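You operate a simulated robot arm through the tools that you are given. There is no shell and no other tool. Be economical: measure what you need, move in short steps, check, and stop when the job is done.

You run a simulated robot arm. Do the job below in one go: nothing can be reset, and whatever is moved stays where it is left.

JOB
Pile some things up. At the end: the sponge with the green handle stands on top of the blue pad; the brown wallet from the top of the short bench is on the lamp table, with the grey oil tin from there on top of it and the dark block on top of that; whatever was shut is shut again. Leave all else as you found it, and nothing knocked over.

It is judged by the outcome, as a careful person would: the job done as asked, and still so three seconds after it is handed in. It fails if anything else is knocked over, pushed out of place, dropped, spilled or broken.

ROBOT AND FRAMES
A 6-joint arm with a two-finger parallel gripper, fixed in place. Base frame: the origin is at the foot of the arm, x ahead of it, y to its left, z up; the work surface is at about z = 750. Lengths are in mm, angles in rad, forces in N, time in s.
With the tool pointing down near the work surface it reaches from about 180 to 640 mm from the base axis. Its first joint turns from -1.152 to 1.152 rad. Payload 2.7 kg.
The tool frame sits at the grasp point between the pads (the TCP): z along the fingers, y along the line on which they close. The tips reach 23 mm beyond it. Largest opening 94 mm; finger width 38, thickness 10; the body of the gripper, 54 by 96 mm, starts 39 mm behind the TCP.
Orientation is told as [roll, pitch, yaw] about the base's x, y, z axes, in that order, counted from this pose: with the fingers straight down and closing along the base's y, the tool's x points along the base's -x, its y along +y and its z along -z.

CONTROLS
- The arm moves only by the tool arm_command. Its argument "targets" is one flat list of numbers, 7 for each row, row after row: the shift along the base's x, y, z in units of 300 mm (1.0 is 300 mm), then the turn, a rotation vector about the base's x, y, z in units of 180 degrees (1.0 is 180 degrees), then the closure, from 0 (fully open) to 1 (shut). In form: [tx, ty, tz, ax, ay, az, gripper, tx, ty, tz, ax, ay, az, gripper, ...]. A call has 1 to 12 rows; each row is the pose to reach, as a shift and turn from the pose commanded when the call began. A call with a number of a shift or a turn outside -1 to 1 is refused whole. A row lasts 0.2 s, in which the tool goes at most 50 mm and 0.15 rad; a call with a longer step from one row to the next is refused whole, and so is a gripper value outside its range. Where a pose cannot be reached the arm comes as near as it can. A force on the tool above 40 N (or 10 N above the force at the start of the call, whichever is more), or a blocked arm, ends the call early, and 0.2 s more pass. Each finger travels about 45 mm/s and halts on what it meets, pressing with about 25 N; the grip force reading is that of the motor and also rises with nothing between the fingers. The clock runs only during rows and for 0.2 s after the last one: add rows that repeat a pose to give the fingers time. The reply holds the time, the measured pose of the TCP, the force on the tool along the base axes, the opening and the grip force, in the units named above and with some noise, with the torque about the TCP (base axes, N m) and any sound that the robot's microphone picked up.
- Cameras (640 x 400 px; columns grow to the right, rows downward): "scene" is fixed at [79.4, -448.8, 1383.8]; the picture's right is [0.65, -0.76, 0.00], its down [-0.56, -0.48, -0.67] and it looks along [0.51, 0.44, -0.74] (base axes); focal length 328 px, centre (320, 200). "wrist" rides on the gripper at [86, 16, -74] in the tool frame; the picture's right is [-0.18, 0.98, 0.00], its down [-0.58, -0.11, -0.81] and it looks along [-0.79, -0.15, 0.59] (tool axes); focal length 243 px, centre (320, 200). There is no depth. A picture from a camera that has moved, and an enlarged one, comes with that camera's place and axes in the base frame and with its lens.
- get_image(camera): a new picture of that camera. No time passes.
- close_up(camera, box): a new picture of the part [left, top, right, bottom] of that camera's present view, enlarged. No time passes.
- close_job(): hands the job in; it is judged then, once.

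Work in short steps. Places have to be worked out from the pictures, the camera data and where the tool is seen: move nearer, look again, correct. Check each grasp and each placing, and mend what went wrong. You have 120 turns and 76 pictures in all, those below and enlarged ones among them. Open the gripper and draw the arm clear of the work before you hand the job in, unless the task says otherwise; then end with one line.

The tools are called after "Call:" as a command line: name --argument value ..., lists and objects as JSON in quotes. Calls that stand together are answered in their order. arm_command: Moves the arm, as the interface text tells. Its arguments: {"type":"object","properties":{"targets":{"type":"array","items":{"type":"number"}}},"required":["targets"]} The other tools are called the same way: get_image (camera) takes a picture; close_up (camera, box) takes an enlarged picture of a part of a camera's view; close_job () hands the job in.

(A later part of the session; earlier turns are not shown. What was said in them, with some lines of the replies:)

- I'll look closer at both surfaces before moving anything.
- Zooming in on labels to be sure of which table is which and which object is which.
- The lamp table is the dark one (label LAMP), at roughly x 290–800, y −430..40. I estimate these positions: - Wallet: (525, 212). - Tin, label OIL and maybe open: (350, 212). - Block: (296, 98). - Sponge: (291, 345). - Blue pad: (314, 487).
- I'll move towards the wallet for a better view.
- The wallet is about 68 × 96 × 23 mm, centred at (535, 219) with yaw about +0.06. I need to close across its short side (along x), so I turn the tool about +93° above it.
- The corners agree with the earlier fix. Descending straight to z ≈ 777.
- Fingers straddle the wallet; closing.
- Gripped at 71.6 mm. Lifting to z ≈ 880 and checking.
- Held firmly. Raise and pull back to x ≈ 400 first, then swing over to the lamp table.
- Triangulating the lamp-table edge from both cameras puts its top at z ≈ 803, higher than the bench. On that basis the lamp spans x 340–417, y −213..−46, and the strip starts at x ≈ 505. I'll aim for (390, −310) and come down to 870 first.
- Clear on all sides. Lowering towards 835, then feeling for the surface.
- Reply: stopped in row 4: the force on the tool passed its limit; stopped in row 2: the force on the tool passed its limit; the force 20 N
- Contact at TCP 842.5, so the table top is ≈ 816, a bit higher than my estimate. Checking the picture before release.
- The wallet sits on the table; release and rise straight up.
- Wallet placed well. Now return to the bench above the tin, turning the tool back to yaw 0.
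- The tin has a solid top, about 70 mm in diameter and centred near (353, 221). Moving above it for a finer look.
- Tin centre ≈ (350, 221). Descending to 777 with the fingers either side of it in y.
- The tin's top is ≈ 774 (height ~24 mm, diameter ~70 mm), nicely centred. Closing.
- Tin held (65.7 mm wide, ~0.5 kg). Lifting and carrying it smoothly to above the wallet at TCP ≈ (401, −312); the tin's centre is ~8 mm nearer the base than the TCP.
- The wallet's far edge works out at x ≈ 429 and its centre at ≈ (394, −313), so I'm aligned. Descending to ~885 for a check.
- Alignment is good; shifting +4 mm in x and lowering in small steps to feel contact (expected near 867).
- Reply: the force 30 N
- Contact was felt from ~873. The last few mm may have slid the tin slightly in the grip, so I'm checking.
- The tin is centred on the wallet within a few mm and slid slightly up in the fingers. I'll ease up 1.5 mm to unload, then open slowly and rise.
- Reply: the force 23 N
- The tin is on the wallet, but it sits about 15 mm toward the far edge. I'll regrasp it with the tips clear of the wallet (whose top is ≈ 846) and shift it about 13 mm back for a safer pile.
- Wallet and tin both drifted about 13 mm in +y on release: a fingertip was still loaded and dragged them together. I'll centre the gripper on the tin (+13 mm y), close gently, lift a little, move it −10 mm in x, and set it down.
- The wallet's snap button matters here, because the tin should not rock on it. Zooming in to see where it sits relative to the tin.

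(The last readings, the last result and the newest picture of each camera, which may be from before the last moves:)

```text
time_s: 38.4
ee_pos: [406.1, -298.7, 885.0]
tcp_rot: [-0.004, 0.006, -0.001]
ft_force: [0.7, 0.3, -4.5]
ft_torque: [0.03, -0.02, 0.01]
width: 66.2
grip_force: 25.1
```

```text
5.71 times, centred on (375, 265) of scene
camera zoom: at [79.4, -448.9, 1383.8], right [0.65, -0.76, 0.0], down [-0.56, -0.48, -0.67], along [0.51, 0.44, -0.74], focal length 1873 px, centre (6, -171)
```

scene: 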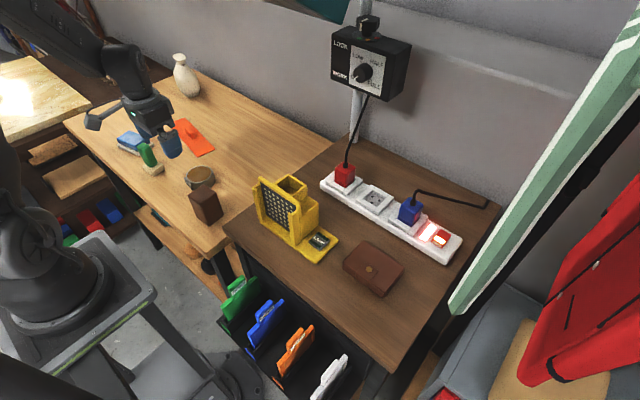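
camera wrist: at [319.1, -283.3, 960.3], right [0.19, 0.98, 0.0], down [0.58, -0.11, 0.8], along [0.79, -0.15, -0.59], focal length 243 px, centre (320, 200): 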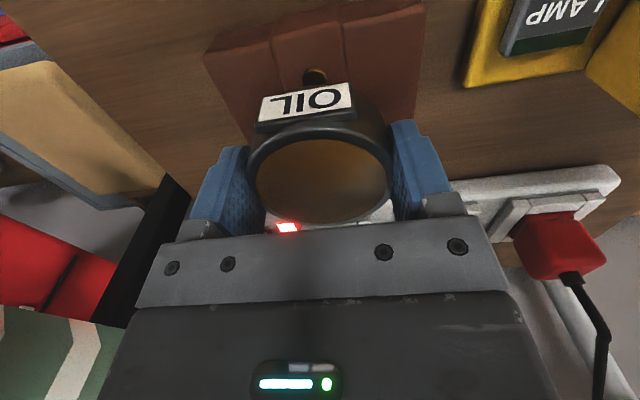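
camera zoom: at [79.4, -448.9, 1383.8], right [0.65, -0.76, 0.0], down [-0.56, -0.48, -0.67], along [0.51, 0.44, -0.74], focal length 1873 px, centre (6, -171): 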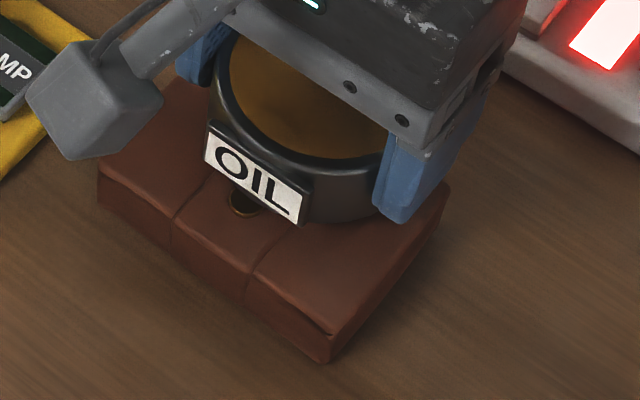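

The snap button lies at about (376, −297), which is under the tin's near rim, so the tin would rock there. Moving the tin diagonally clear of it to centre (405, −325) still leaves its centre ~20 mm inside the wallet's edges.

Call:
arm_command --targets '[0, -0.04, 0, 0, 0, 0, 0.8, 0, -0.087, 0, 0, 0, 0, 0.8, 0, -0.087, -0.01, 0, 0, 0, 0.8, 0, -0.087, -0.02, 0, 0, 0, 0.8, 0, -0.087, -0.027, 0, 0, 0, 0.8]'

Call:
close_up --camera "wrist" --box '[190, 0, 490, 190]'

Call:
close_up --camera "scene" --box '[345, 230, 405, 300]'

```text
time_s: 39.6
ee_pos: [406.2, -325.8, 876.9]
tcp_rot: [-0.003, 0.004, -0.003]
ft_force: [-1.2, 0.4, -3.1]
ft_torque: [-0.03, 0.03, 0.01]
width: 66.0
grip_force: 25.3
```

```text
2.11 times, centred on (340, 95) of wrist
camera zoom: at [319.2, -310.0, 952.0], right [0.19, 0.98, 0.0], down [0.58, -0.11, 0.8], along [0.79, -0.15, -0.59], focal length 511 px, centre (278, 421)
```

zoom: 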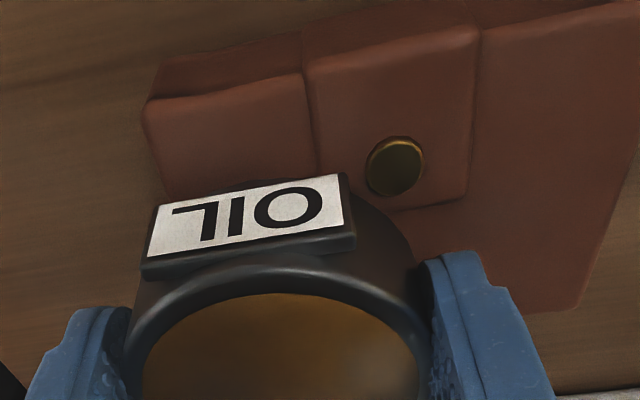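

```text
5.71 times, centred on (375, 265) of scene
camera zoom: at [79.4, -448.9, 1383.8], right [0.65, -0.76, 0.0], down [-0.56, -0.48, -0.67], along [0.51, 0.44, -0.74], focal length 1873 px, centre (6, -171)
```

zoom: 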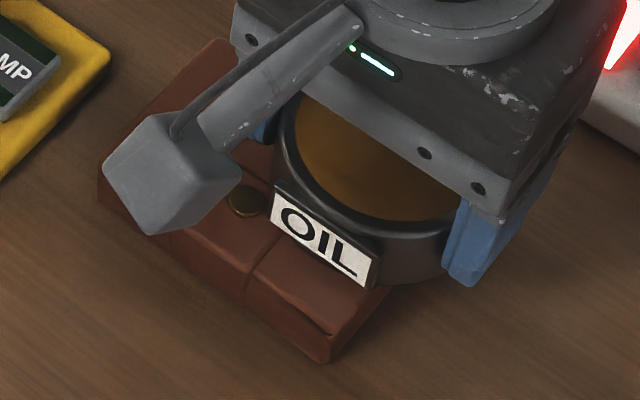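

Clear of the snap. Lowering in ~1 mm steps until contact.

Call:
arm_command --targets '[0, 0, -0.004, 0, 0, 0, 0.8, 0, 0, -0.007, 0, 0, 0, 0.8]'

```text
time_s: 40.2
ee_pos: [405.3, -327.7, 874.0]
tcp_rot: [-0.004, 0.003, -0.001]
ft_force: [-0.3, -0.7, -3.1]
ft_torque: [0.04, 0.04, 0.03]
width: 65.8
grip_force: 24.8
```

Call:
arm_command --targets '[0, 0, -0.003, 0, 0, 0, 0.8, 0, 0, -0.006, 0, 0, 0, 0.8]'

```text
time_s: 40.8
ee_pos: [405.2, -325.9, 873.9]
tcp_rot: [-0.006, 0.002, -0.002]
ft_force: [-4.1, 1.7, 16.4]
ft_torque: [0.42, 0.42, 0.1]
width: 65.9
grip_force: 24.6
```

Contact (≈ 20 N change). Unload slightly, then open in stages.

Call:
arm_command --targets '[0, 0, 0.003, 0, 0, 0, 0.8, 0, 0, 0.003, 0, 0, 0, 0.25, 0, 0, 0.003, 0, 0, 0, 0.15, 0, 0, 0.003, 0, 0, 0, 0.05, 0, 0, 0.003, 0, 0, 0, 0]'

Call:
close_up --camera "wrist" --box '[150, 0, 490, 230]'

```text
time_s: 42.0
ee_pos: [405.3, -327.7, 873.3]
tcp_rot: [-0.004, 0.003, -0.002]
ft_force: [0.8, -0.4, -0.2]
ft_torque: [0.02, 0.01, -0.02]
width: 94.0
grip_force: 0.0
```

```text
1.74 times, centred on (320, 115) of wrist
camera zoom: at [318.8, -310.5, 948.7], right [0.19, 0.98, 0.0], down [0.58, -0.11, 0.8], along [0.79, -0.15, -0.59], focal length 422 px, centre (320, 348)
```

zoom: 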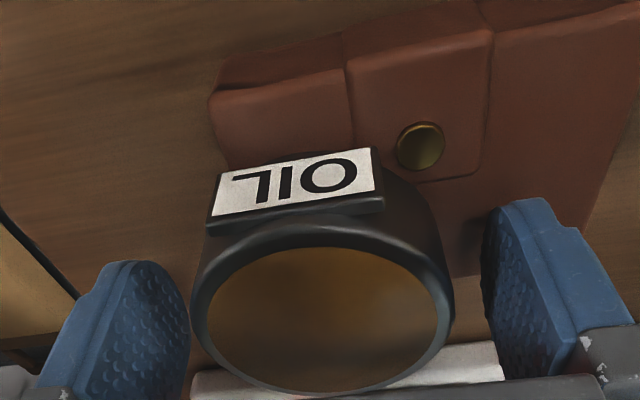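

Released cleanly without drag. Rising and checking the pile.

Call:
arm_command --targets '[0, 0, 0.04, 0, 0, 0, 0, 0, 0, 0.12, 0, 0, 0, 0, 0, 0, 0.22, 0, 0, 0, 0, -0.08, 0.03, 0.32, 0, 0, 0, 0, -0.16, 0.1, 0.36, 0, 0, 0, 0, -0.22, 0.22, 0.36, 0, 0, 0, 0]'

Call:
close_up --camera "scene" --box '[330, 220, 420, 310]'

Call:
get_image --camera "wrist"

```text
time_s: 43.4
ee_pos: [340.3, -259.7, 981.5]
tcp_rot: [-0.003, 0.003, -0.003]
ft_force: [0.2, 0.9, 0.2]
ft_torque: [-0.01, 0.03, -0.01]
width: 93.8
grip_force: 0.0
```

```text
4.44 times, centred on (375, 265) of scene
camera zoom: at [79.4, -448.9, 1383.8], right [0.65, -0.76, 0.0], down [-0.56, -0.48, -0.67], along [0.51, 0.44, -0.74], focal length 1457 px, centre (76, -89)
```

zoom: 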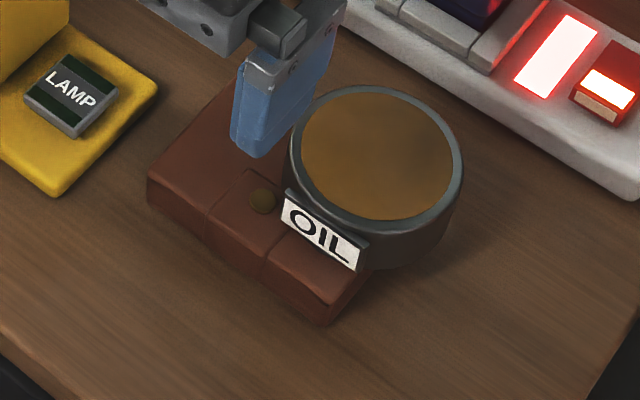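

```text
30 pictures are left
camera wrist: at [253.4, -243.7, 1056.1], right [0.19, 0.98, 0.0], down [0.58, -0.11, 0.8], along [0.79, -0.15, -0.59], focal length 243 px, centre (320, 200)
```

wrist: 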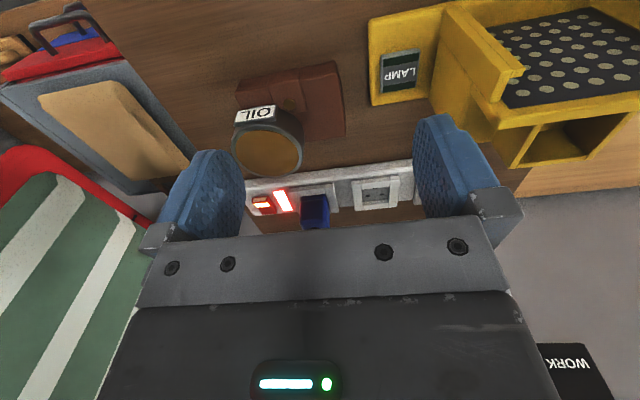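

Better estimate from here: wallet x ≈ 352–420, tin centre ≈ (410, −327). The margin to the far edge is too thin, so I'll regrasp and shift the tin about 11 mm toward the base.

Call:
arm_command --targets '[0.1, -0.1, 0, 0, 0, 0, 0, 0.2, -0.2, 0, 0, 0, 0, 0, 0.22, -0.223, -0.06, 0, 0, 0, 0, 0.22, -0.223, -0.16, 0, 0, 0, 0, 0.22, -0.223, -0.25, 0, 0, 0, 0, 0.22, -0.223, -0.31, 0, 0, 0, 0, 0.22, -0.223, -0.358, 0, 0, 0, 0, 0.22, -0.223, -0.358, 0, 0, 0, 0.3, 0.22, -0.223, -0.358, 0, 0, 0, 0.6, 0.22, -0.223, -0.358, 0, 0, 0, 0.8, 0.22, -0.223, -0.358, 0, 0, 0, 0.8, 0.22, -0.223, -0.358, 0, 0, 0, 0.8]'

Call:
arm_command --targets '[0, 0, 0.008, 0, 0, 0, 0.8, 0, 0, 0.02, 0, 0, 0, 0.8, -0.018, -0.002, 0.02, 0, 0, 0, 0.8, -0.037, -0.003, 0.02, 0, 0, 0, 0.8]'

Call:
close_up --camera "wrist" --box '[150, 0, 490, 230]'

```text
time_s: 46.0
ee_pos: [406.5, -326.2, 872.2]
tcp_rot: [-0.004, 0.004, -0.002]
ft_force: [0.1, 0.0, 0.1]
ft_torque: [0.01, -0.09, 0.0]
width: 65.8
grip_force: 25.0
```

```text
time_s: 47.0
ee_pos: [394.5, -327.7, 879.2]
tcp_rot: [-0.005, 0.003, -0.003]
ft_force: [-0.4, -0.4, -4.1]
ft_torque: [0.03, 0.0, 0.0]
width: 65.9
grip_force: 24.8
```

```text
1.74 times, centred on (320, 115) of wrist
camera zoom: at [307.8, -311.7, 955.0], right [0.19, 0.98, 0.0], down [0.58, -0.11, 0.8], along [0.79, -0.15, -0.59], focal length 422 px, centre (320, 348)
```

zoom: 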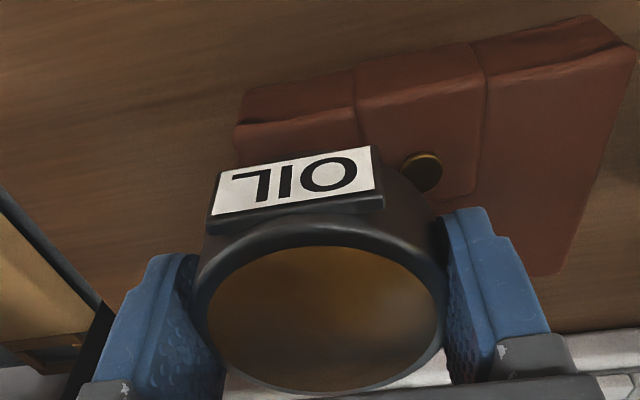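

Snap is just beside the tin's edge. Nudging 2 mm further in −y and lowering to contact.

Call:
arm_command --targets '[0, -0.007, 0, 0, 0, 0, 0.8, 0, -0.007, -0.01, 0, 0, 0, 0.8, 0, -0.007, -0.016, 0, 0, 0, 0.8, 0, -0.007, -0.019, 0, 0, 0, 0.8]'

Call:
close_up --camera "wrist" --box '[250, 40, 430, 150]'

```text
time_s: 48.0
ee_pos: [394.1, -330.5, 872.7]
tcp_rot: [-0.004, 0.005, -0.002]
ft_force: [-0.8, 0.2, -4.1]
ft_torque: [0.01, 0.03, 0.02]
width: 66.1
grip_force: 23.9
```

```text
3.56 times, centred on (340, 95) of wrist
camera zoom: at [307.5, -313.8, 949.4], right [0.19, 0.98, 0.0], down [0.58, -0.11, 0.8], along [0.79, -0.15, -0.59], focal length 863 px, centre (249, 573)
```

zoom: 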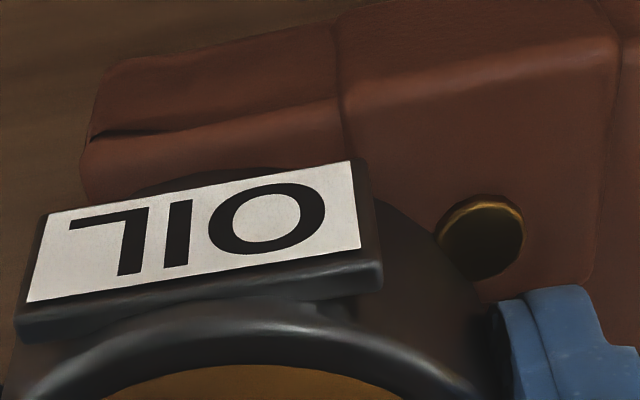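

Call:
arm_command --targets '[0, 0, -0.003, 0, 0, 0, 0.8, 0, 0, -0.006, 0, 0, 0, 0.8]'

```text
time_s: 48.6
ee_pos: [395.8, -332.0, 872.8]
tcp_rot: [-0.002, 0.003, -0.001]
ft_force: [-3.1, 2.4, 4.5]
ft_torque: [0.28, 0.05, 0.07]
width: 66.1
grip_force: 25.0
```

Light contact (~9 N). Releasing here and rising.

Call:
arm_command --targets '[0, 0, 0, 0, 0, 0, 0.25, 0, 0, 0, 0, 0, 0, 0.15, 0, 0, 0, 0, 0, 0, 0.05, 0, 0, 0, 0, 0, 0, 0, 0, 0, 0, 0, 0, 0, 0, 0, 0, 0.04, 0, 0, 0, 0, 0, 0, 0.12, 0, 0, 0, 0, 0, 0, 0.22, 0, 0, 0, 0, -0.1, 0.06, 0.32, 0, 0, 0, 0, -0.2, 0.2, 0.36, 0, 0, 0, 0, -0.28, 0.33, 0.36, 0, 0, 0, 0]'

Call:
close_up --camera "scene" --box '[330, 220, 420, 310]'

Call:
close_up --camera "wrist" --box '[170, 30, 410, 210]'

```text
refused: row 10 steps farther than a row can; nothing moved
```

```text
4.44 times, centred on (375, 265) of scene
camera zoom: at [79.3, -448.8, 1383.8], right [0.65, -0.76, 0.0], down [-0.56, -0.48, -0.67], along [0.51, 0.44, -0.74], focal length 1457 px, centre (76, -89)
```

zoom: 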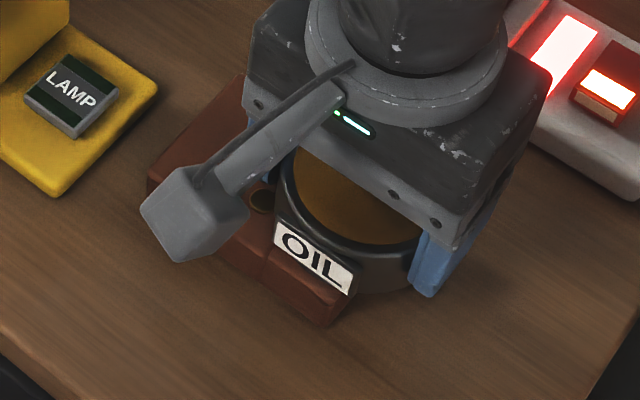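

```text
2.22 times, centred on (290, 120) of wrist
camera zoom: at [308.1, -314.3, 948.8], right [0.19, 0.98, 0.0], down [0.58, -0.11, 0.8], along [0.79, -0.15, -0.59], focal length 539 px, centre (387, 378)
```

zoom: 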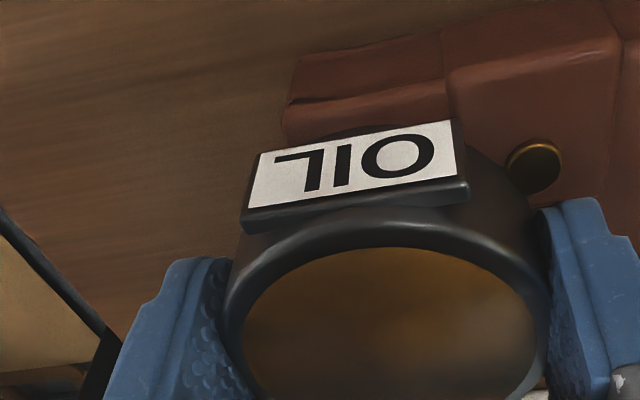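

Row step was too long; redo with smaller steps.

Call:
arm_command --targets '[0, 0, 0, 0, 0, 0, 0.25, 0, 0, 0, 0, 0, 0, 0.15, 0, 0, 0, 0, 0, 0, 0.05, 0, 0, 0, 0, 0, 0, 0, 0, 0, 0, 0, 0, 0, 0, 0, 0, 0.04, 0, 0, 0, 0, 0, 0, 0.12, 0, 0, 0, 0, 0, 0, 0.22, 0, 0, 0, 0, -0.06, 0.04, 0.32, 0, 0, 0, 0, -0.13, 0.13, 0.36, 0, 0, 0, 0, -0.2, 0.23, 0.36, 0, 0, 0, 0, -0.27, 0.33, 0.36, 0, 0, 0, 0]'

Call:
get_image --camera "wrist"

Call:
close_up --camera "scene" --box '[330, 220, 420, 310]'

```text
time_s: 51.2
ee_pos: [314.7, -230.3, 978.9]
tcp_rot: [-0.004, 0.003, -0.002]
ft_force: [-0.2, 0.5, -0.4]
ft_torque: [0.03, -0.02, 0.01]
width: 94.0
grip_force: 0.1
```

```text
25 pictures are left
camera wrist: at [228.1, -213.4, 1054.4], right [0.19, 0.98, 0.0], down [0.58, -0.11, 0.8], along [0.79, -0.15, -0.59], focal length 243 px, centre (320, 200)
```

wrist: 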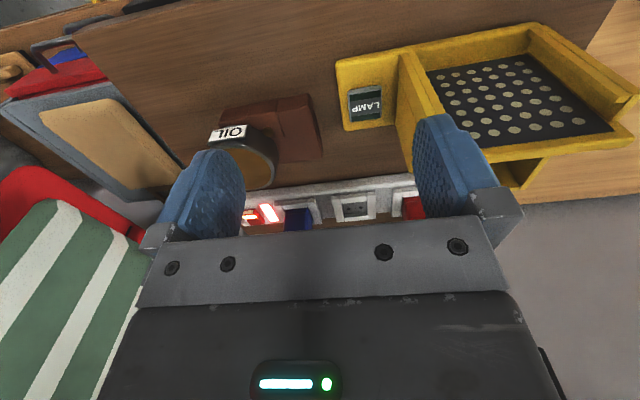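

```text
4.44 times, centred on (375, 265) of scene
camera zoom: at [79.4, -448.9, 1383.8], right [0.65, -0.76, 0.0], down [-0.56, -0.48, -0.67], along [0.51, 0.44, -0.74], focal length 1457 px, centre (76, -89)
```

zoom: 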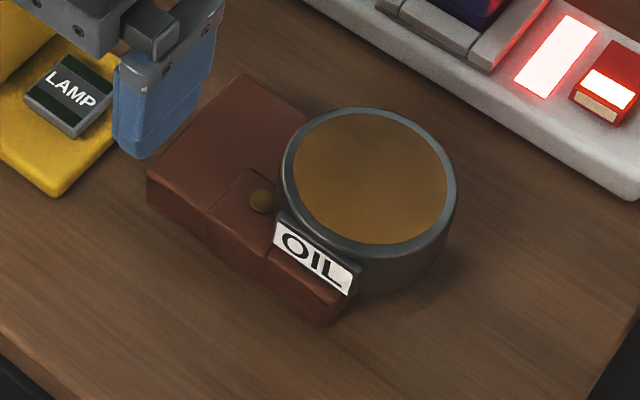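

The tin now sits level, with its centre ≈ 14–21 mm inside the wallet's edges, so it is stable. The block is ≈ 48 × 46 × 80 mm, centred at (296, 98.5) with yaw +0.07. Moving above it.

Call:
arm_command --targets '[-0.01, 0.1, 0, 0, 0, 0, 0, -0.02, 0.24, 0, 0, 0, 0, 0, -0.03, 0.38, 0, 0, 0, 0, 0, -0.04, 0.52, 0, 0, 0, 0, 0, -0.05, 0.66, 0, 0, 0, 0, 0, -0.06, 0.8, 0, 0, 0, 0.01, 0, -0.063, 0.94, 0, 0, 0, 0.0225, 0, -0.063, 1.0, -0.05, 0, 0, 0.0225, 0]'

Call:
arm_command --targets '[0, 0.05, 0, 0, 0, 0, 0, 0, 0.096, -0.04, 0, 0, 0, 0, 0, 0.096, -0.1, 0, 0, 0, 0]'

Call:
get_image --camera "wrist"

```text
time_s: 53.0
ee_pos: [294.9, 69.1, 965.0]
tcp_rot: [-0.004, 0.003, 0.067]
ft_force: [0.5, -0.1, 0.0]
ft_torque: [-0.01, 0.03, -0.04]
width: 93.8
grip_force: 0.0
```

```text
time_s: 53.8
ee_pos: [293.4, 98.7, 935.3]
tcp_rot: [-0.003, 0.002, 0.067]
ft_force: [-0.9, 0.3, -0.5]
ft_torque: [0.02, 0.0, -0.02]
width: 93.9
grip_force: 0.2
```

```text
23 pictures are left
camera wrist: at [206.7, 108.3, 1010.8], right [0.12, 0.99, 0.0], down [0.59, -0.07, 0.8], along [0.8, -0.1, -0.59], focal length 243 px, centre (320, 200)
```

wrist: 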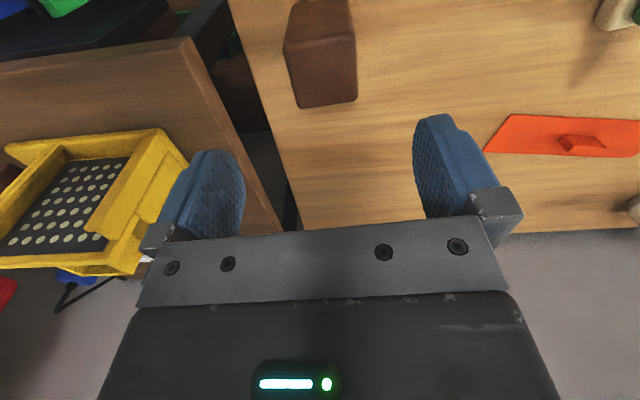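

Centred over the block (top centre ≈ (295, 99)). Descend to 806 and close.

Call:
arm_command --targets '[0.005, 0, -0.1, 0, 0, 0, 0, 0.005, 0, -0.2, 0, 0, 0, 0, 0.005, 0, -0.29, 0, 0, 0, 0, 0.005, 0, -0.37, 0, 0, 0, 0, 0.005, 0, -0.43, 0, 0, 0, 0]'

Call:
get_image --camera "wrist"

```text
time_s: 55.0
ee_pos: [296.8, 99.5, 803.8]
tcp_rot: [-0.003, 0.004, 0.068]
ft_force: [0.4, 0.1, -0.3]
ft_torque: [-0.01, 0.01, -0.02]
width: 93.9
grip_force: 0.1
```

```text
22 pictures are left
camera wrist: at [208.8, 108.9, 880.3], right [0.12, 0.99, 0.0], down [0.59, -0.07, 0.8], along [0.8, -0.1, -0.59], focal length 243 px, centre (320, 200)
```

wrist: 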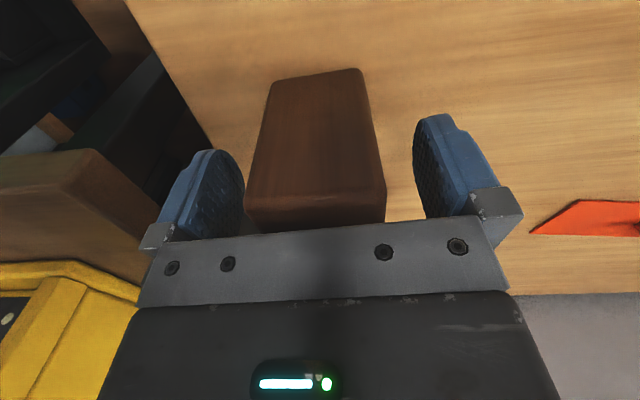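

Straddling the block; close and lift.

Call:
arm_command --targets '[0, 0, 0, 0, 0, 0, 0.4, 0, 0, 0, 0, 0, 0, 0.8, 0, 0, 0, 0, 0, 0, 0.9, 0, 0, 0, 0, 0, 0, 0.9, 0, 0, 0, 0, 0, 0, 0.9, 0, 0, 0, 0, 0, 0, 0.9, 0, 0, 0.03, 0, 0, 0, 0.9, 0, 0, 0.1, 0, 0, 0, 0.9, 0, 0, 0.2, 0, 0, 0, 0.9]'

```text
time_s: 57.0
ee_pos: [296.0, 99.1, 865.9]
tcp_rot: [-0.003, 0.006, 0.068]
ft_force: [0.0, 0.6, -1.2]
ft_torque: [0.02, -0.02, 0.02]
width: 49.5
grip_force: 24.9
```

Block held (49.5 mm, light). Carrying it to above the tin, aiming for (396, −329).

Call:
arm_command --targets '[0, 0, 0.1, 0, 0, 0, 0.9, 0, 0, 0.22, 0, 0, 0, 0.9, 0, -0.04, 0.34, 0, 0, 0, 0.9, 0.02, -0.12, 0.44, 0, 0, -0.01, 0.9, 0.04, -0.24, 0.5, 0, 0, -0.02, 0.9, 0.07, -0.37, 0.5, 0, 0, -0.0225, 0.9, 0.1, -0.5, 0.5, 0, 0, -0.0225, 0.9, 0.14, -0.63, 0.5, 0, 0, -0.0225, 0.9, 0.18, -0.75, 0.5, 0, 0, -0.0225, 0.9, 0.22, -0.86, 0.5, 0, 0, -0.0225, 0.9, 0.26, -0.94, 0.5, 0, 0, -0.0225, 0.9]'

Call:
arm_command --targets '[0.02, -0.08, 0, 0, 0, 0, 0.9, 0.04, -0.18, 0, 0, 0, 0, 0.9, 0.06, -0.28, 0, 0, 0, 0, 0.9, 0.07, -0.37, 0, 0, 0, 0, 0.9, 0.073, -0.44, 0, 0, 0, 0, 0.9, 0.073, -0.487, 0, 0, 0, 0, 0.9, 0.073, -0.487, 0, 0, 0, 0, 0.9]'

Call:
get_image --camera "wrist"

Call:
close_up --camera "scene" --box '[310, 180, 440, 310]'

```text
time_s: 59.4
ee_pos: [374.9, -186.0, 1016.5]
tcp_rot: [-0.004, 0.004, -0.002]
ft_force: [-0.5, 0.3, -1.2]
ft_torque: [0.04, 0.02, 0.0]
width: 49.7
grip_force: 25.1
```

```text
time_s: 61.0
ee_pos: [396.6, -330.7, 1015.1]
tcp_rot: [-0.004, 0.004, -0.001]
ft_force: [-0.5, -0.2, -1.2]
ft_torque: [0.02, 0.0, -0.03]
width: 49.8
grip_force: 25.1
```

```text
21 pictures are left
camera wrist: at [309.7, -314.4, 1091.8], right [0.19, 0.98, 0.0], down [0.58, -0.11, 0.8], along [0.79, -0.15, -0.59], focal length 243 px, centre (320, 200)
```

wrist: 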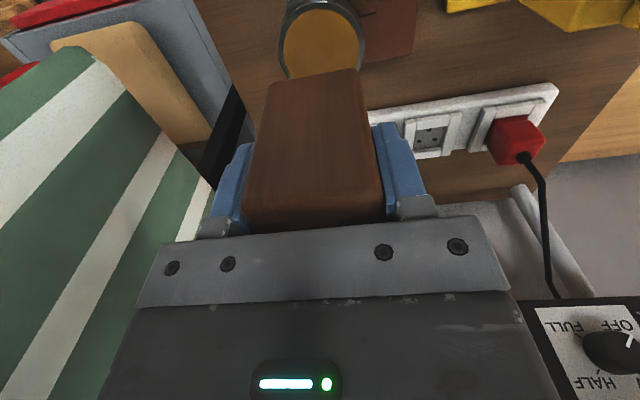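

```text
3.08 times, centred on (375, 245) of scene
camera zoom: at [79.4, -448.9, 1383.8], right [0.65, -0.76, 0.0], down [-0.56, -0.48, -0.67], along [0.51, 0.44, -0.74], focal length 1008 px, centre (151, 62)
```

zoom: 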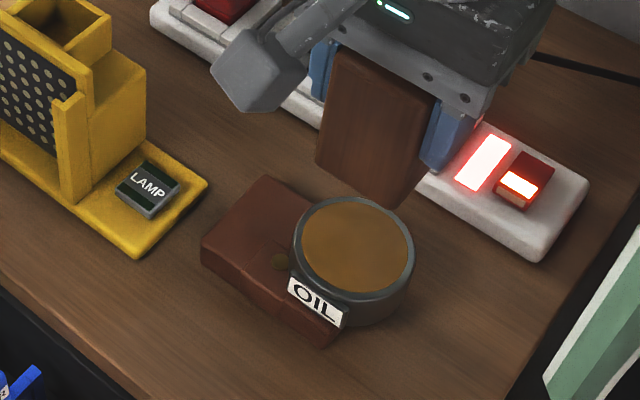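

Aligned over the tin. Lowering to 940, then feeling for contact (expected ~926–930).

Call:
arm_command --targets '[0, 0, -0.06, 0, 0, 0, 0.9, 0, 0, -0.13, 0, 0, 0, 0.9, 0, 0, -0.19, 0, 0, 0, 0.9, 0, 0, -0.23, 0, 0, 0, 0.9, 0, 0, -0.243, 0, 0, 0, 0.9]'

Call:
close_up --camera "scene" --box '[330, 190, 430, 300]'

Call:
close_up --camera "wrist" --box '[220, 0, 420, 150]'

```text
time_s: 62.2
ee_pos: [395.8, -330.6, 942.9]
tcp_rot: [-0.004, 0.002, -0.001]
ft_force: [0.3, 0.7, -1.1]
ft_torque: [0.05, -0.01, -0.01]
width: 49.7
grip_force: 24.5
```

```text
3.64 times, centred on (380, 245) of scene
camera zoom: at [79.4, -448.9, 1383.8], right [0.65, -0.76, 0.0], down [-0.56, -0.48, -0.67], along [0.51, 0.44, -0.74], focal length 1192 px, centre (102, 36)
```

zoom: 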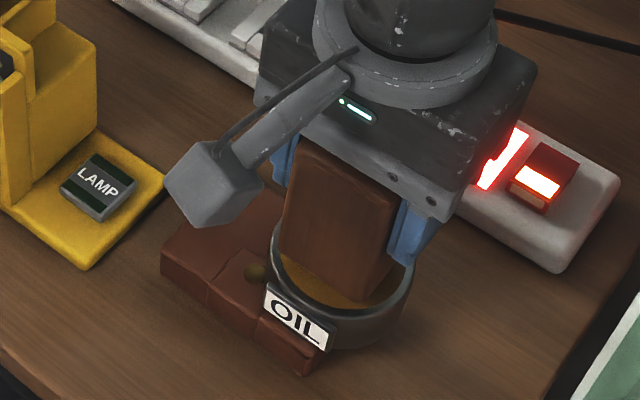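

```text
2.67 times, centred on (320, 75) of wrist
camera zoom: at [308.8, -315.1, 1018.6], right [0.19, 0.98, 0.0], down [0.58, -0.11, 0.8], along [0.79, -0.15, -0.59], focal length 647 px, centre (320, 533)
```

zoom: 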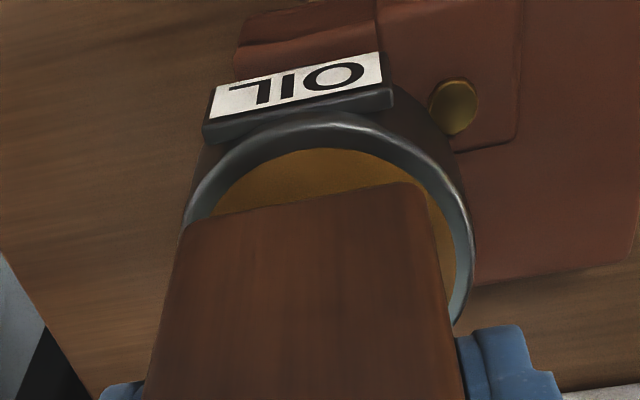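

Nearly centred; shift +3 mm in y and lower gently to contact.

Call:
arm_command --targets '[0, 0.01, -0.01, 0, 0, 0, 0.9, 0, 0.01, -0.02, 0, 0, 0, 0.9, 0, 0.01, -0.026, 0, 0, 0, 0.9, 0, 0.01, -0.03, 0, 0, 0, 0.9]'

```text
time_s: 63.2
ee_pos: [395.8, -326.7, 935.7]
tcp_rot: [-0.005, 0.005, -0.003]
ft_force: [0.2, 0.9, -1.2]
ft_torque: [0.01, 0.02, -0.01]
width: 49.8
grip_force: 25.0
```

Call:
arm_command --targets '[0, 0, -0.004, 0, 0, 0, 0.9, 0, 0, -0.008, 0, 0, 0, 0.9, 0, 0, -0.012, 0, 0, 0, 0.9]'

```text
time_s: 64.0
ee_pos: [395.6, -327.2, 931.6]
tcp_rot: [-0.004, 0.003, -0.001]
ft_force: [-0.1, 0.4, -1.5]
ft_torque: [-0.03, -0.02, 0.01]
width: 49.8
grip_force: 25.0
```

Call:
arm_command --targets '[0, 0, -0.004, 0, 0, 0, 0.9, 0, 0, -0.008, 0, 0, 0, 0.9]'

```text
time_s: 64.6
ee_pos: [395.1, -326.1, 931.2]
tcp_rot: [-0.004, 0.003, 0.0]
ft_force: [-4.6, 2.5, 15.8]
ft_torque: [0.51, 0.4, 0.04]
width: 49.9
grip_force: 24.8
```

Contact (+17 N). Unload 1 mm, open in stages, and look before rising.

Call:
arm_command --targets '[0, 0, 0.003, 0, 0, 0, 0.9, 0, 0, 0.003, 0, 0, 0, 0.4, 0, 0, 0.003, 0, 0, 0, 0.25, 0, 0, 0.003, 0, 0, 0, 0.1, 0, 0, 0.003, 0, 0, 0, 0, 0, 0, 0.003, 0, 0, 0, 0]'

Call:
get_image --camera "wrist"

```text
time_s: 66.0
ee_pos: [395.7, -326.0, 929.8]
tcp_rot: [-0.003, 0.003, 0.0]
ft_force: [-1.1, 0.2, 0.6]
ft_torque: [-0.01, -0.03, 0.02]
width: 93.8
grip_force: 0.0
```

```text
17 pictures are left
camera wrist: at [309.5, -310.7, 1005.5], right [0.19, 0.98, 0.0], down [0.58, -0.11, 0.8], along [0.79, -0.15, -0.59], focal length 243 px, centre (320, 200)
```

wrist: 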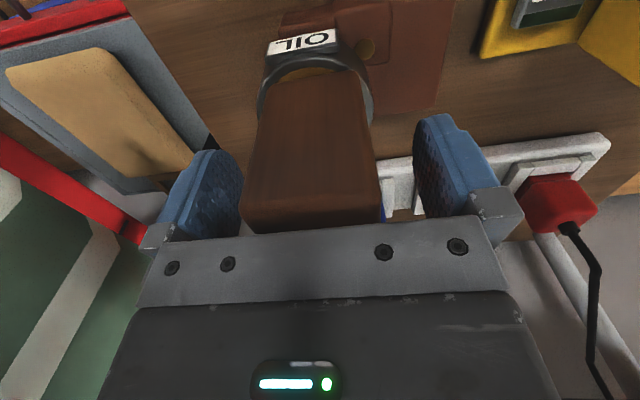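

The block stands on the tin. Rising straight up, then swinging towards the sponge.

Call:
arm_command --targets '[0, 0, 0.04, 0, 0, 0, 0, 0, 0, 0.12, 0, 0, 0, 0, 0, 0, 0.24, 0, 0, 0, 0, 0, 0, 0.34, 0, 0, 0, 0, -0.08, 0.08, 0.36, 0, 0, 0, 0, -0.17, 0.19, 0.36, 0, 0, 0, 0, -0.26, 0.31, 0.36, 0, 0, 0, 0, -0.33, 0.44, 0.36, 0, 0, 0, 0, -0.36, 0.58, 0.36, 0, 0, 0, 0, -0.36, 0.73, 0.36, 0, 0, 0, 0, -0.36, 0.88, 0.36, 0, 0, 0, 0, -0.36, 1.0, 0.36, 0, 0, 0, 0]'

Call:
arm_command --targets '[0, 0.14, 0, 0, 0, 0, 0, 0, 0.28, 0, 0, 0, 0, 0, 0, 0.42, 0, 0, 0, 0, 0, 0, 0.56, 0, 0, 0, 0, 0, -0.01, 0.7, -0.02, 0, 0, 0, 0, -0.03, 0.84, -0.06, 0, 0, 0, 0, -0.06, 0.98, -0.12, 0, 0, 0, 0]'

Call:
arm_command --targets '[0, 0.12, -0.06, 0, 0, 0, 0, 0, 0.24, -0.12, 0, 0, 0, 0]'

Call:
get_image --camera "wrist"

Call:
get_image --camera "scene"

```text
time_s: 68.6
ee_pos: [286.6, -26.5, 1037.8]
tcp_rot: [-0.005, 0.006, -0.003]
ft_force: [0.4, 0.8, 0.4]
ft_torque: [-0.01, 0.01, 0.02]
width: 93.8
grip_force: 0.1
```

```text
time_s: 70.2
ee_pos: [270.6, 266.7, 1001.0]
tcp_rot: [-0.003, 0.004, -0.003]
ft_force: [0.6, -0.9, 0.1]
ft_torque: [0.02, 0.01, 0.04]
width: 93.9
grip_force: 0.0
```

```text
time_s: 70.8
ee_pos: [269.1, 337.3, 964.9]
tcp_rot: [-0.004, 0.004, 0.0]
ft_force: [0.0, 0.1, -0.4]
ft_torque: [-0.02, -0.02, 0.04]
width: 93.9
grip_force: 0.1
```

```text
16 pictures are left
camera wrist: at [181.9, 354.1, 1040.3], right [0.19, 0.98, 0.0], down [0.58, -0.11, 0.8], along [0.79, -0.15, -0.59], focal length 243 px, centre (320, 200)
```

wrist: 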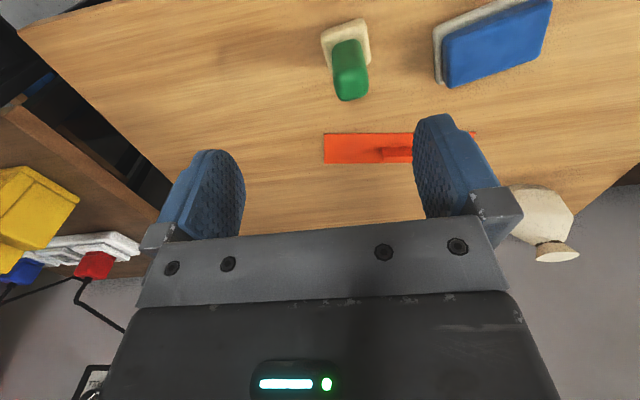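

```text
15 pictures are left
```

scene: 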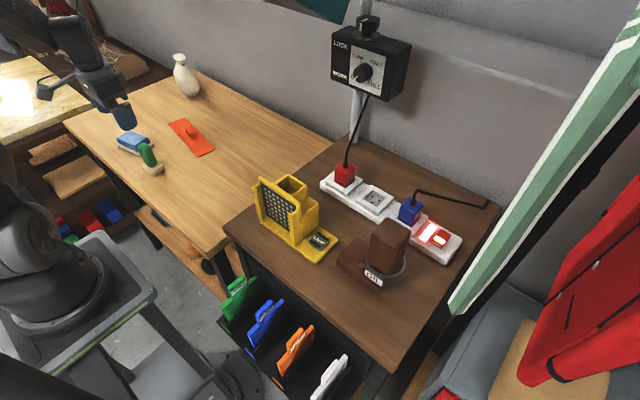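

The pile stands. Zooming in on the sponge and pad for measurement.

Call:
close_up --camera "wrist" --box '[310, 0, 560, 110]'

Call:
close_up --camera "scene" --box '[110, 120, 180, 185]'

```text
2.56 times, centred on (435, 55) of wrist
camera zoom: at [181.9, 354.1, 1040.3], right [0.19, 0.98, 0.0], down [0.58, -0.11, 0.8], along [0.79, -0.15, -0.59], focal length 621 px, centre (26, 571)
```

zoom: 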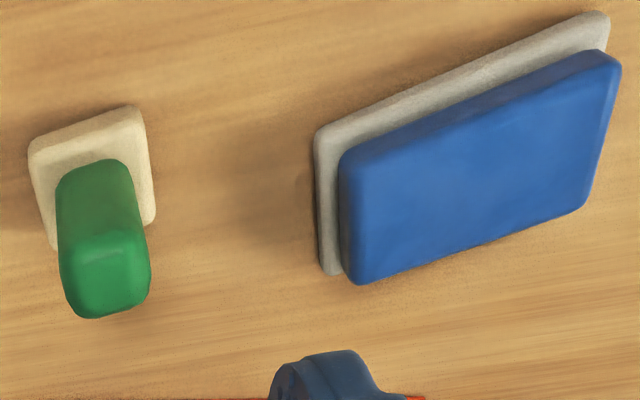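

```text
6.15 times, centred on (145, 152) of scene
camera zoom: at [79.4, -448.9, 1383.8], right [0.65, -0.76, 0.0], down [-0.56, -0.48, -0.67], along [0.51, 0.44, -0.74], focal length 2017 px, centre (1397, 492)
```

zoom: 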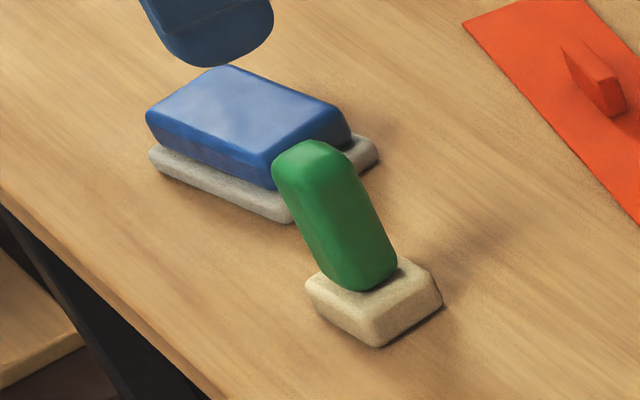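

Sponge base centre ≈ (293, 361), yaw ≈ 0.13, handle vertical with its top at ≈ 840. Blue pad top centre ≈ (316, 500), yaw ≈ 0.25. Moving above the sponge handle.

Call:
arm_command --targets '[0.04, 0.04, -0.07, 0, 0, 0.02, 0, 0.08, 0.079, -0.14, 0, 0, 0.0414, 0, 0.08, 0.079, -0.217, 0, 0, 0.0414, 0]'

Call:
get_image --camera "wrist"

```text
time_s: 71.6
ee_pos: [292.4, 362.0, 901.1]
tcp_rot: [-0.003, 0.003, 0.129]
ft_force: [0.0, 0.2, -0.2]
ft_torque: [0.01, 0.01, 0.0]
width: 93.8
grip_force: 0.1
```

```text
12 pictures are left
camera wrist: at [204.7, 366.3, 975.5], right [0.06, 1.0, 0.0], down [0.59, -0.03, 0.8], along [0.8, -0.05, -0.59], focal length 243 px, centre (320, 200)
```

wrist: 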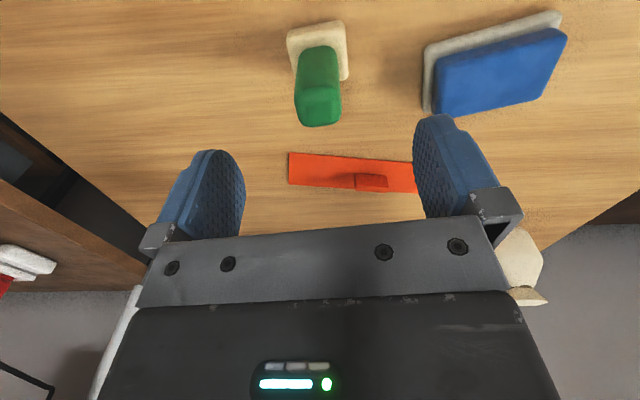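

Handle centred under the gripper; pad estimate unchanged at (315, 500). Descending to 814 and gripping the handle.

Call:
arm_command --targets '[0, -0.003, -0.1, 0, 0, 0, 0, 0, -0.003, -0.19, 0, 0, 0, 0, 0, -0.003, -0.25, 0, 0, 0, 0, 0, -0.003, -0.29, 0, 0, 0, 0]'

Call:
get_image --camera "wrist"

```text
time_s: 72.6
ee_pos: [293.8, 360.6, 812.9]
tcp_rot: [-0.002, 0.005, 0.127]
ft_force: [0.9, -0.7, 0.5]
ft_torque: [-0.01, -0.04, 0.0]
width: 93.9
grip_force: 0.0
```

```text
11 pictures are left
camera wrist: at [206.1, 364.9, 888.5], right [0.06, 1.0, 0.0], down [0.59, -0.03, 0.8], along [0.8, -0.05, -0.59], focal length 243 px, centre (320, 200)
```

wrist: 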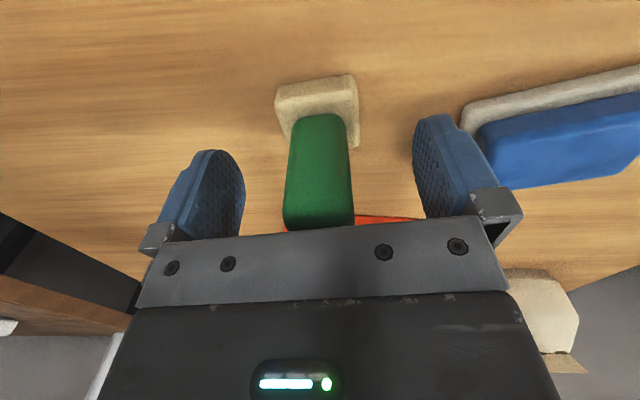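

Centred; close and lift about 60 mm.

Call:
arm_command --targets '[0, 0, 0, 0, 0, 0, 0.5, 0, 0, 0, 0, 0, 0, 1, 0, 0, 0, 0, 0, 0, 1, 0, 0, 0, 0, 0, 0, 1, 0, 0, 0, 0, 0, 0, 1, 0, 0, 0, 0, 0, 0, 1, 0, 0, 0.03, 0, 0, 0, 1, 0, 0, 0.1, 0, 0, 0, 1, 0, 0, 0.2, 0, 0, 0, 1]'

Call:
get_image --camera "wrist"

```text
time_s: 74.6
ee_pos: [292.8, 362.1, 873.2]
tcp_rot: [-0.003, 0.006, 0.128]
ft_force: [-0.1, -0.7, -1.4]
ft_torque: [0.03, -0.03, -0.01]
width: 29.7
grip_force: 25.0
```

```text
10 pictures are left
camera wrist: at [204.1, 366.4, 948.3], right [0.06, 1.0, 0.0], down [0.59, -0.03, 0.8], along [0.8, -0.05, -0.59], focal length 243 px, centre (320, 200)
```

wrist: 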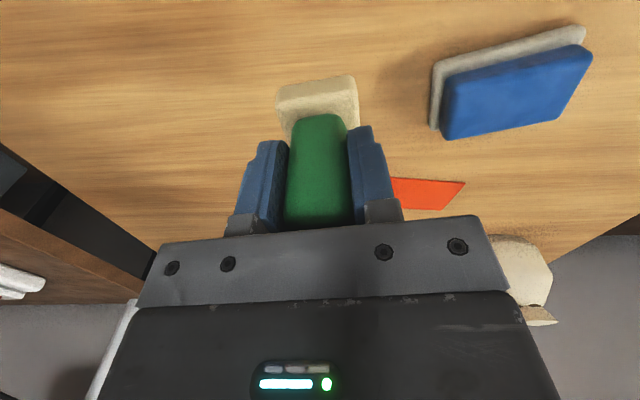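

Sponge held upright. Moving above the pad centre (315, 500) and turning to match its yaw.

Call:
arm_command --targets '[0.01, 0.06, 0.04, 0, 0, 0.005, 1, 0.025, 0.16, 0.056, 0, 0, 0.015, 1, 0.045, 0.27, 0.056, 0, 0, 0.025, 1, 0.06, 0.37, 0.056, 0, 0, 0.035, 1, 0.073, 0.46, 0.056, 0, 0, 0.035, 1, 0.073, 0.46, 0.056, 0, 0, 0.035, 1]'

Call:
get_image --camera "wrist"

Call:
close_up --camera "scene" --box '[90, 80, 190, 180]'

```text
time_s: 76.0
ee_pos: [315.4, 499.2, 890.1]
tcp_rot: [-0.002, 0.004, 0.236]
ft_force: [0.1, 0.3, -1.7]
ft_torque: [0.01, 0.03, -0.01]
width: 29.9
grip_force: 24.6
```

```text
9 pictures are left
camera wrist: at [227.6, 494.1, 965.6], right [-0.05, 1.0, 0.0], down [0.59, 0.03, 0.8], along [0.8, 0.04, -0.59], focal length 243 px, centre (320, 200)
```

wrist: 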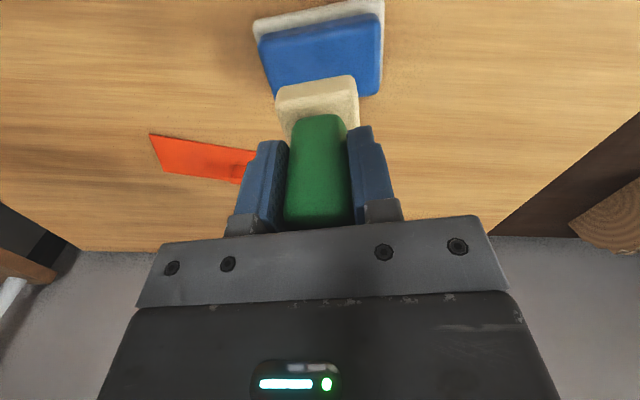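

```text
4.00 times, centred on (140, 130) of scene
camera zoom: at [79.4, -448.8, 1383.8], right [0.65, -0.76, 0.0], down [-0.56, -0.48, -0.67], along [0.51, 0.44, -0.74], focal length 1311 px, centre (1040, 480)
```

zoom: 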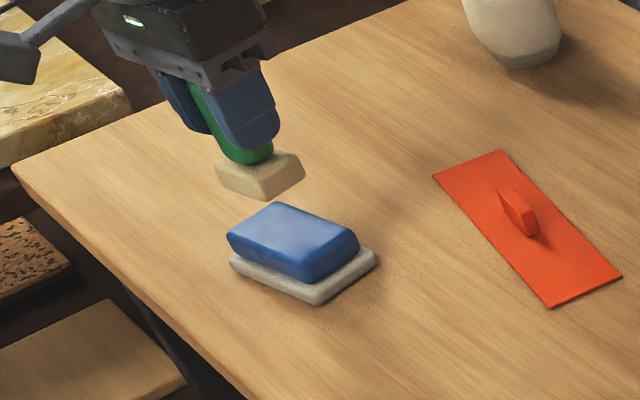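

Centre confirmed at ≈ (314, 500). Lowering to ~852, then feeling for contact.

Call:
arm_command --targets '[0, 0, -0.04, 0, 0, 0, 1, 0, 0, -0.08, 0, 0, 0, 1, 0, 0, -0.11, 0, 0, 0, 1, 0, 0, -0.125, 0, 0, 0, 1]'

Call:
close_up --camera "scene" --box '[100, 100, 180, 170]'

```text
time_s: 77.0
ee_pos: [316.7, 499.3, 851.1]
tcp_rot: [-0.005, 0.003, 0.236]
ft_force: [-0.7, 0.2, -0.6]
ft_torque: [-0.01, 0.03, 0.0]
width: 29.7
grip_force: 25.0
```

```text
5.71 times, centred on (140, 135) of scene
camera zoom: at [79.4, -448.8, 1383.8], right [0.65, -0.76, 0.0], down [-0.56, -0.48, -0.67], along [0.51, 0.44, -0.74], focal length 1873 px, centre (1349, 571)
```

zoom: 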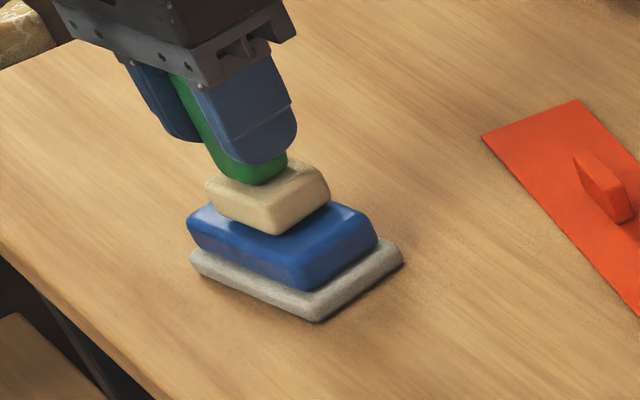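

Call:
arm_command --targets '[-0.006, 0, -0.006, 0, 0, 0, 1, -0.006, 0, -0.012, 0, 0, 0, 1, -0.006, 0, -0.016, 0, 0, 0, 1]'

```text
time_s: 77.8
ee_pos: [315.7, 499.4, 847.5]
tcp_rot: [-0.002, 0.002, 0.239]
ft_force: [-2.0, -3.0, 11.6]
ft_torque: [-0.13, 0.25, 0.05]
width: 29.3
grip_force: 24.6
```

Contact at 847 (+13 N). Unload slightly and open in stages; finger space around the handle is free.

Call:
arm_command --targets '[0, 0, 0.002, 0, 0, 0, 1, 0, 0, 0.002, 0, 0, 0, 0.6, 0, 0, 0.002, 0, 0, 0, 0.4, 0, 0, 0.002, 0, 0, 0, 0.2, 0, 0, 0.002, 0, 0, 0, 0, 0, 0, 0.002, 0, 0, 0, 0, 0, 0, 0.002, 0, 0, 0, 0, 0, 0, 0.05, 0, 0, 0, 0, 0, 0, 0.16, 0, 0, 0, 0, 0, 0, 0.28, 0, 0, 0, 0, -0.05, -0.08, 0.36, 0, 0, 0, 0, -0.05, -0.2, 0.4, 0, 0, 0, 0]'

Call:
get_image --camera "scene"

Call:
get_image --camera "wrist"

```text
time_s: 80.4
ee_pos: [299.3, 437.8, 969.3]
tcp_rot: [-0.003, 0.006, 0.238]
ft_force: [0.3, 1.4, -1.1]
ft_torque: [0.0, -0.04, 0.0]
width: 94.4
grip_force: 0.2
```

```text
6 pictures are left
```

scene: 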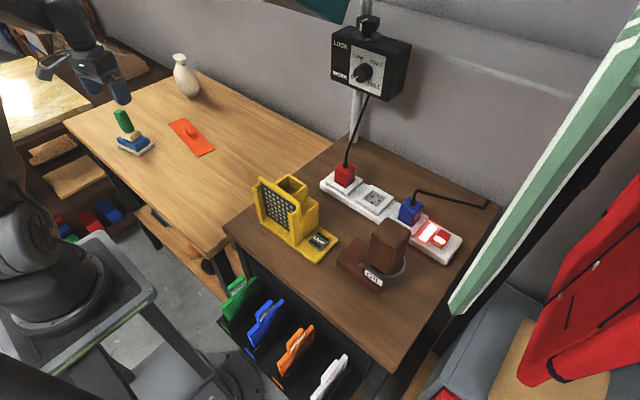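

```text
5 pictures are left
camera wrist: at [211.2, 432.8, 1043.9], right [-0.05, 1.0, 0.0], down [0.59, 0.04, 0.8], along [0.8, 0.04, -0.59], focal length 243 px, centre (320, 200)
```

wrist: 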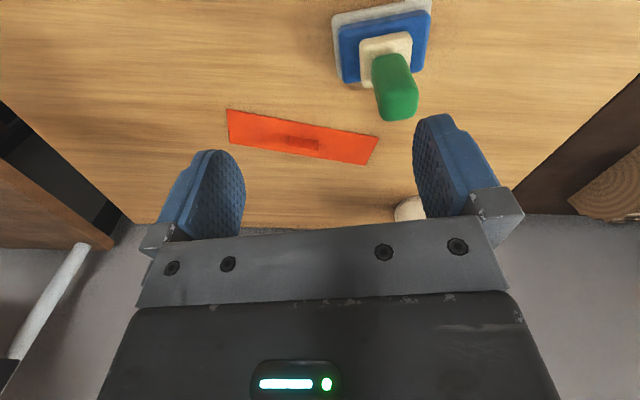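

The sponge stands squarely on the blue pad. Drawing the arm clear and taking a last look at both piles.

Call:
arm_command --targets '[0, -0.1, 0.05, 0, 0, 0, 0, 0, -0.24, 0.1, 0, 0, 0, 0, 0, -0.38, 0.14, 0, 0, 0, 0, 0, -0.52, 0.18, 0, 0, 0, 0, 0, -0.66, 0.2, 0, 0, 0, 0, 0, -0.72, 0.2, 0, 0, 0, 0, 0, -0.72, 0.2, 0, 0, 0, 0]'

Call:
close_up --camera "scene" --box '[320, 200, 440, 310]'

Call:
close_up --camera "scene" --box '[60, 40, 240, 190]'

```text
time_s: 82.0
ee_pos: [298.5, 224.1, 1028.4]
tcp_rot: [-0.003, 0.003, 0.239]
ft_force: [0.5, 0.4, 0.2]
ft_torque: [-0.07, 0.0, 0.0]
width: 94.1
grip_force: 0.1
```

```text
3.64 times, centred on (380, 255) of scene
camera zoom: at [79.4, -448.9, 1383.8], right [0.65, -0.76, 0.0], down [-0.56, -0.48, -0.67], along [0.51, 0.44, -0.74], focal length 1192 px, centre (102, 0)
```

zoom: 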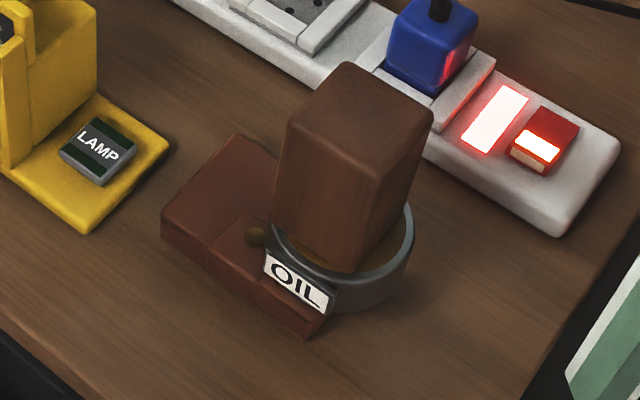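

```text
2.67 times, centred on (150, 115) of scene
camera zoom: at [79.4, -448.9, 1383.8], right [0.65, -0.76, 0.0], down [-0.56, -0.48, -0.67], along [0.51, 0.44, -0.74], focal length 874 px, centre (773, 427)
```

zoom: 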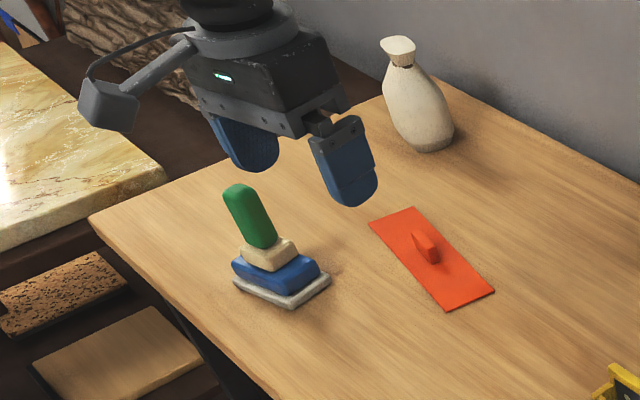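

Both piles have stood unchanged since I released them, nothing was opened, and the gripper is open and clear. Handing in.

Call:
close_job

```text
The job is handed in.
```

The sponge stands on the blue pad, and the wallet, oil tin and dark block are stacked on the lamp table, with the tin set toward one corner of the wallet to clear its snap button; nothing was opened and nothing else was disturbed.
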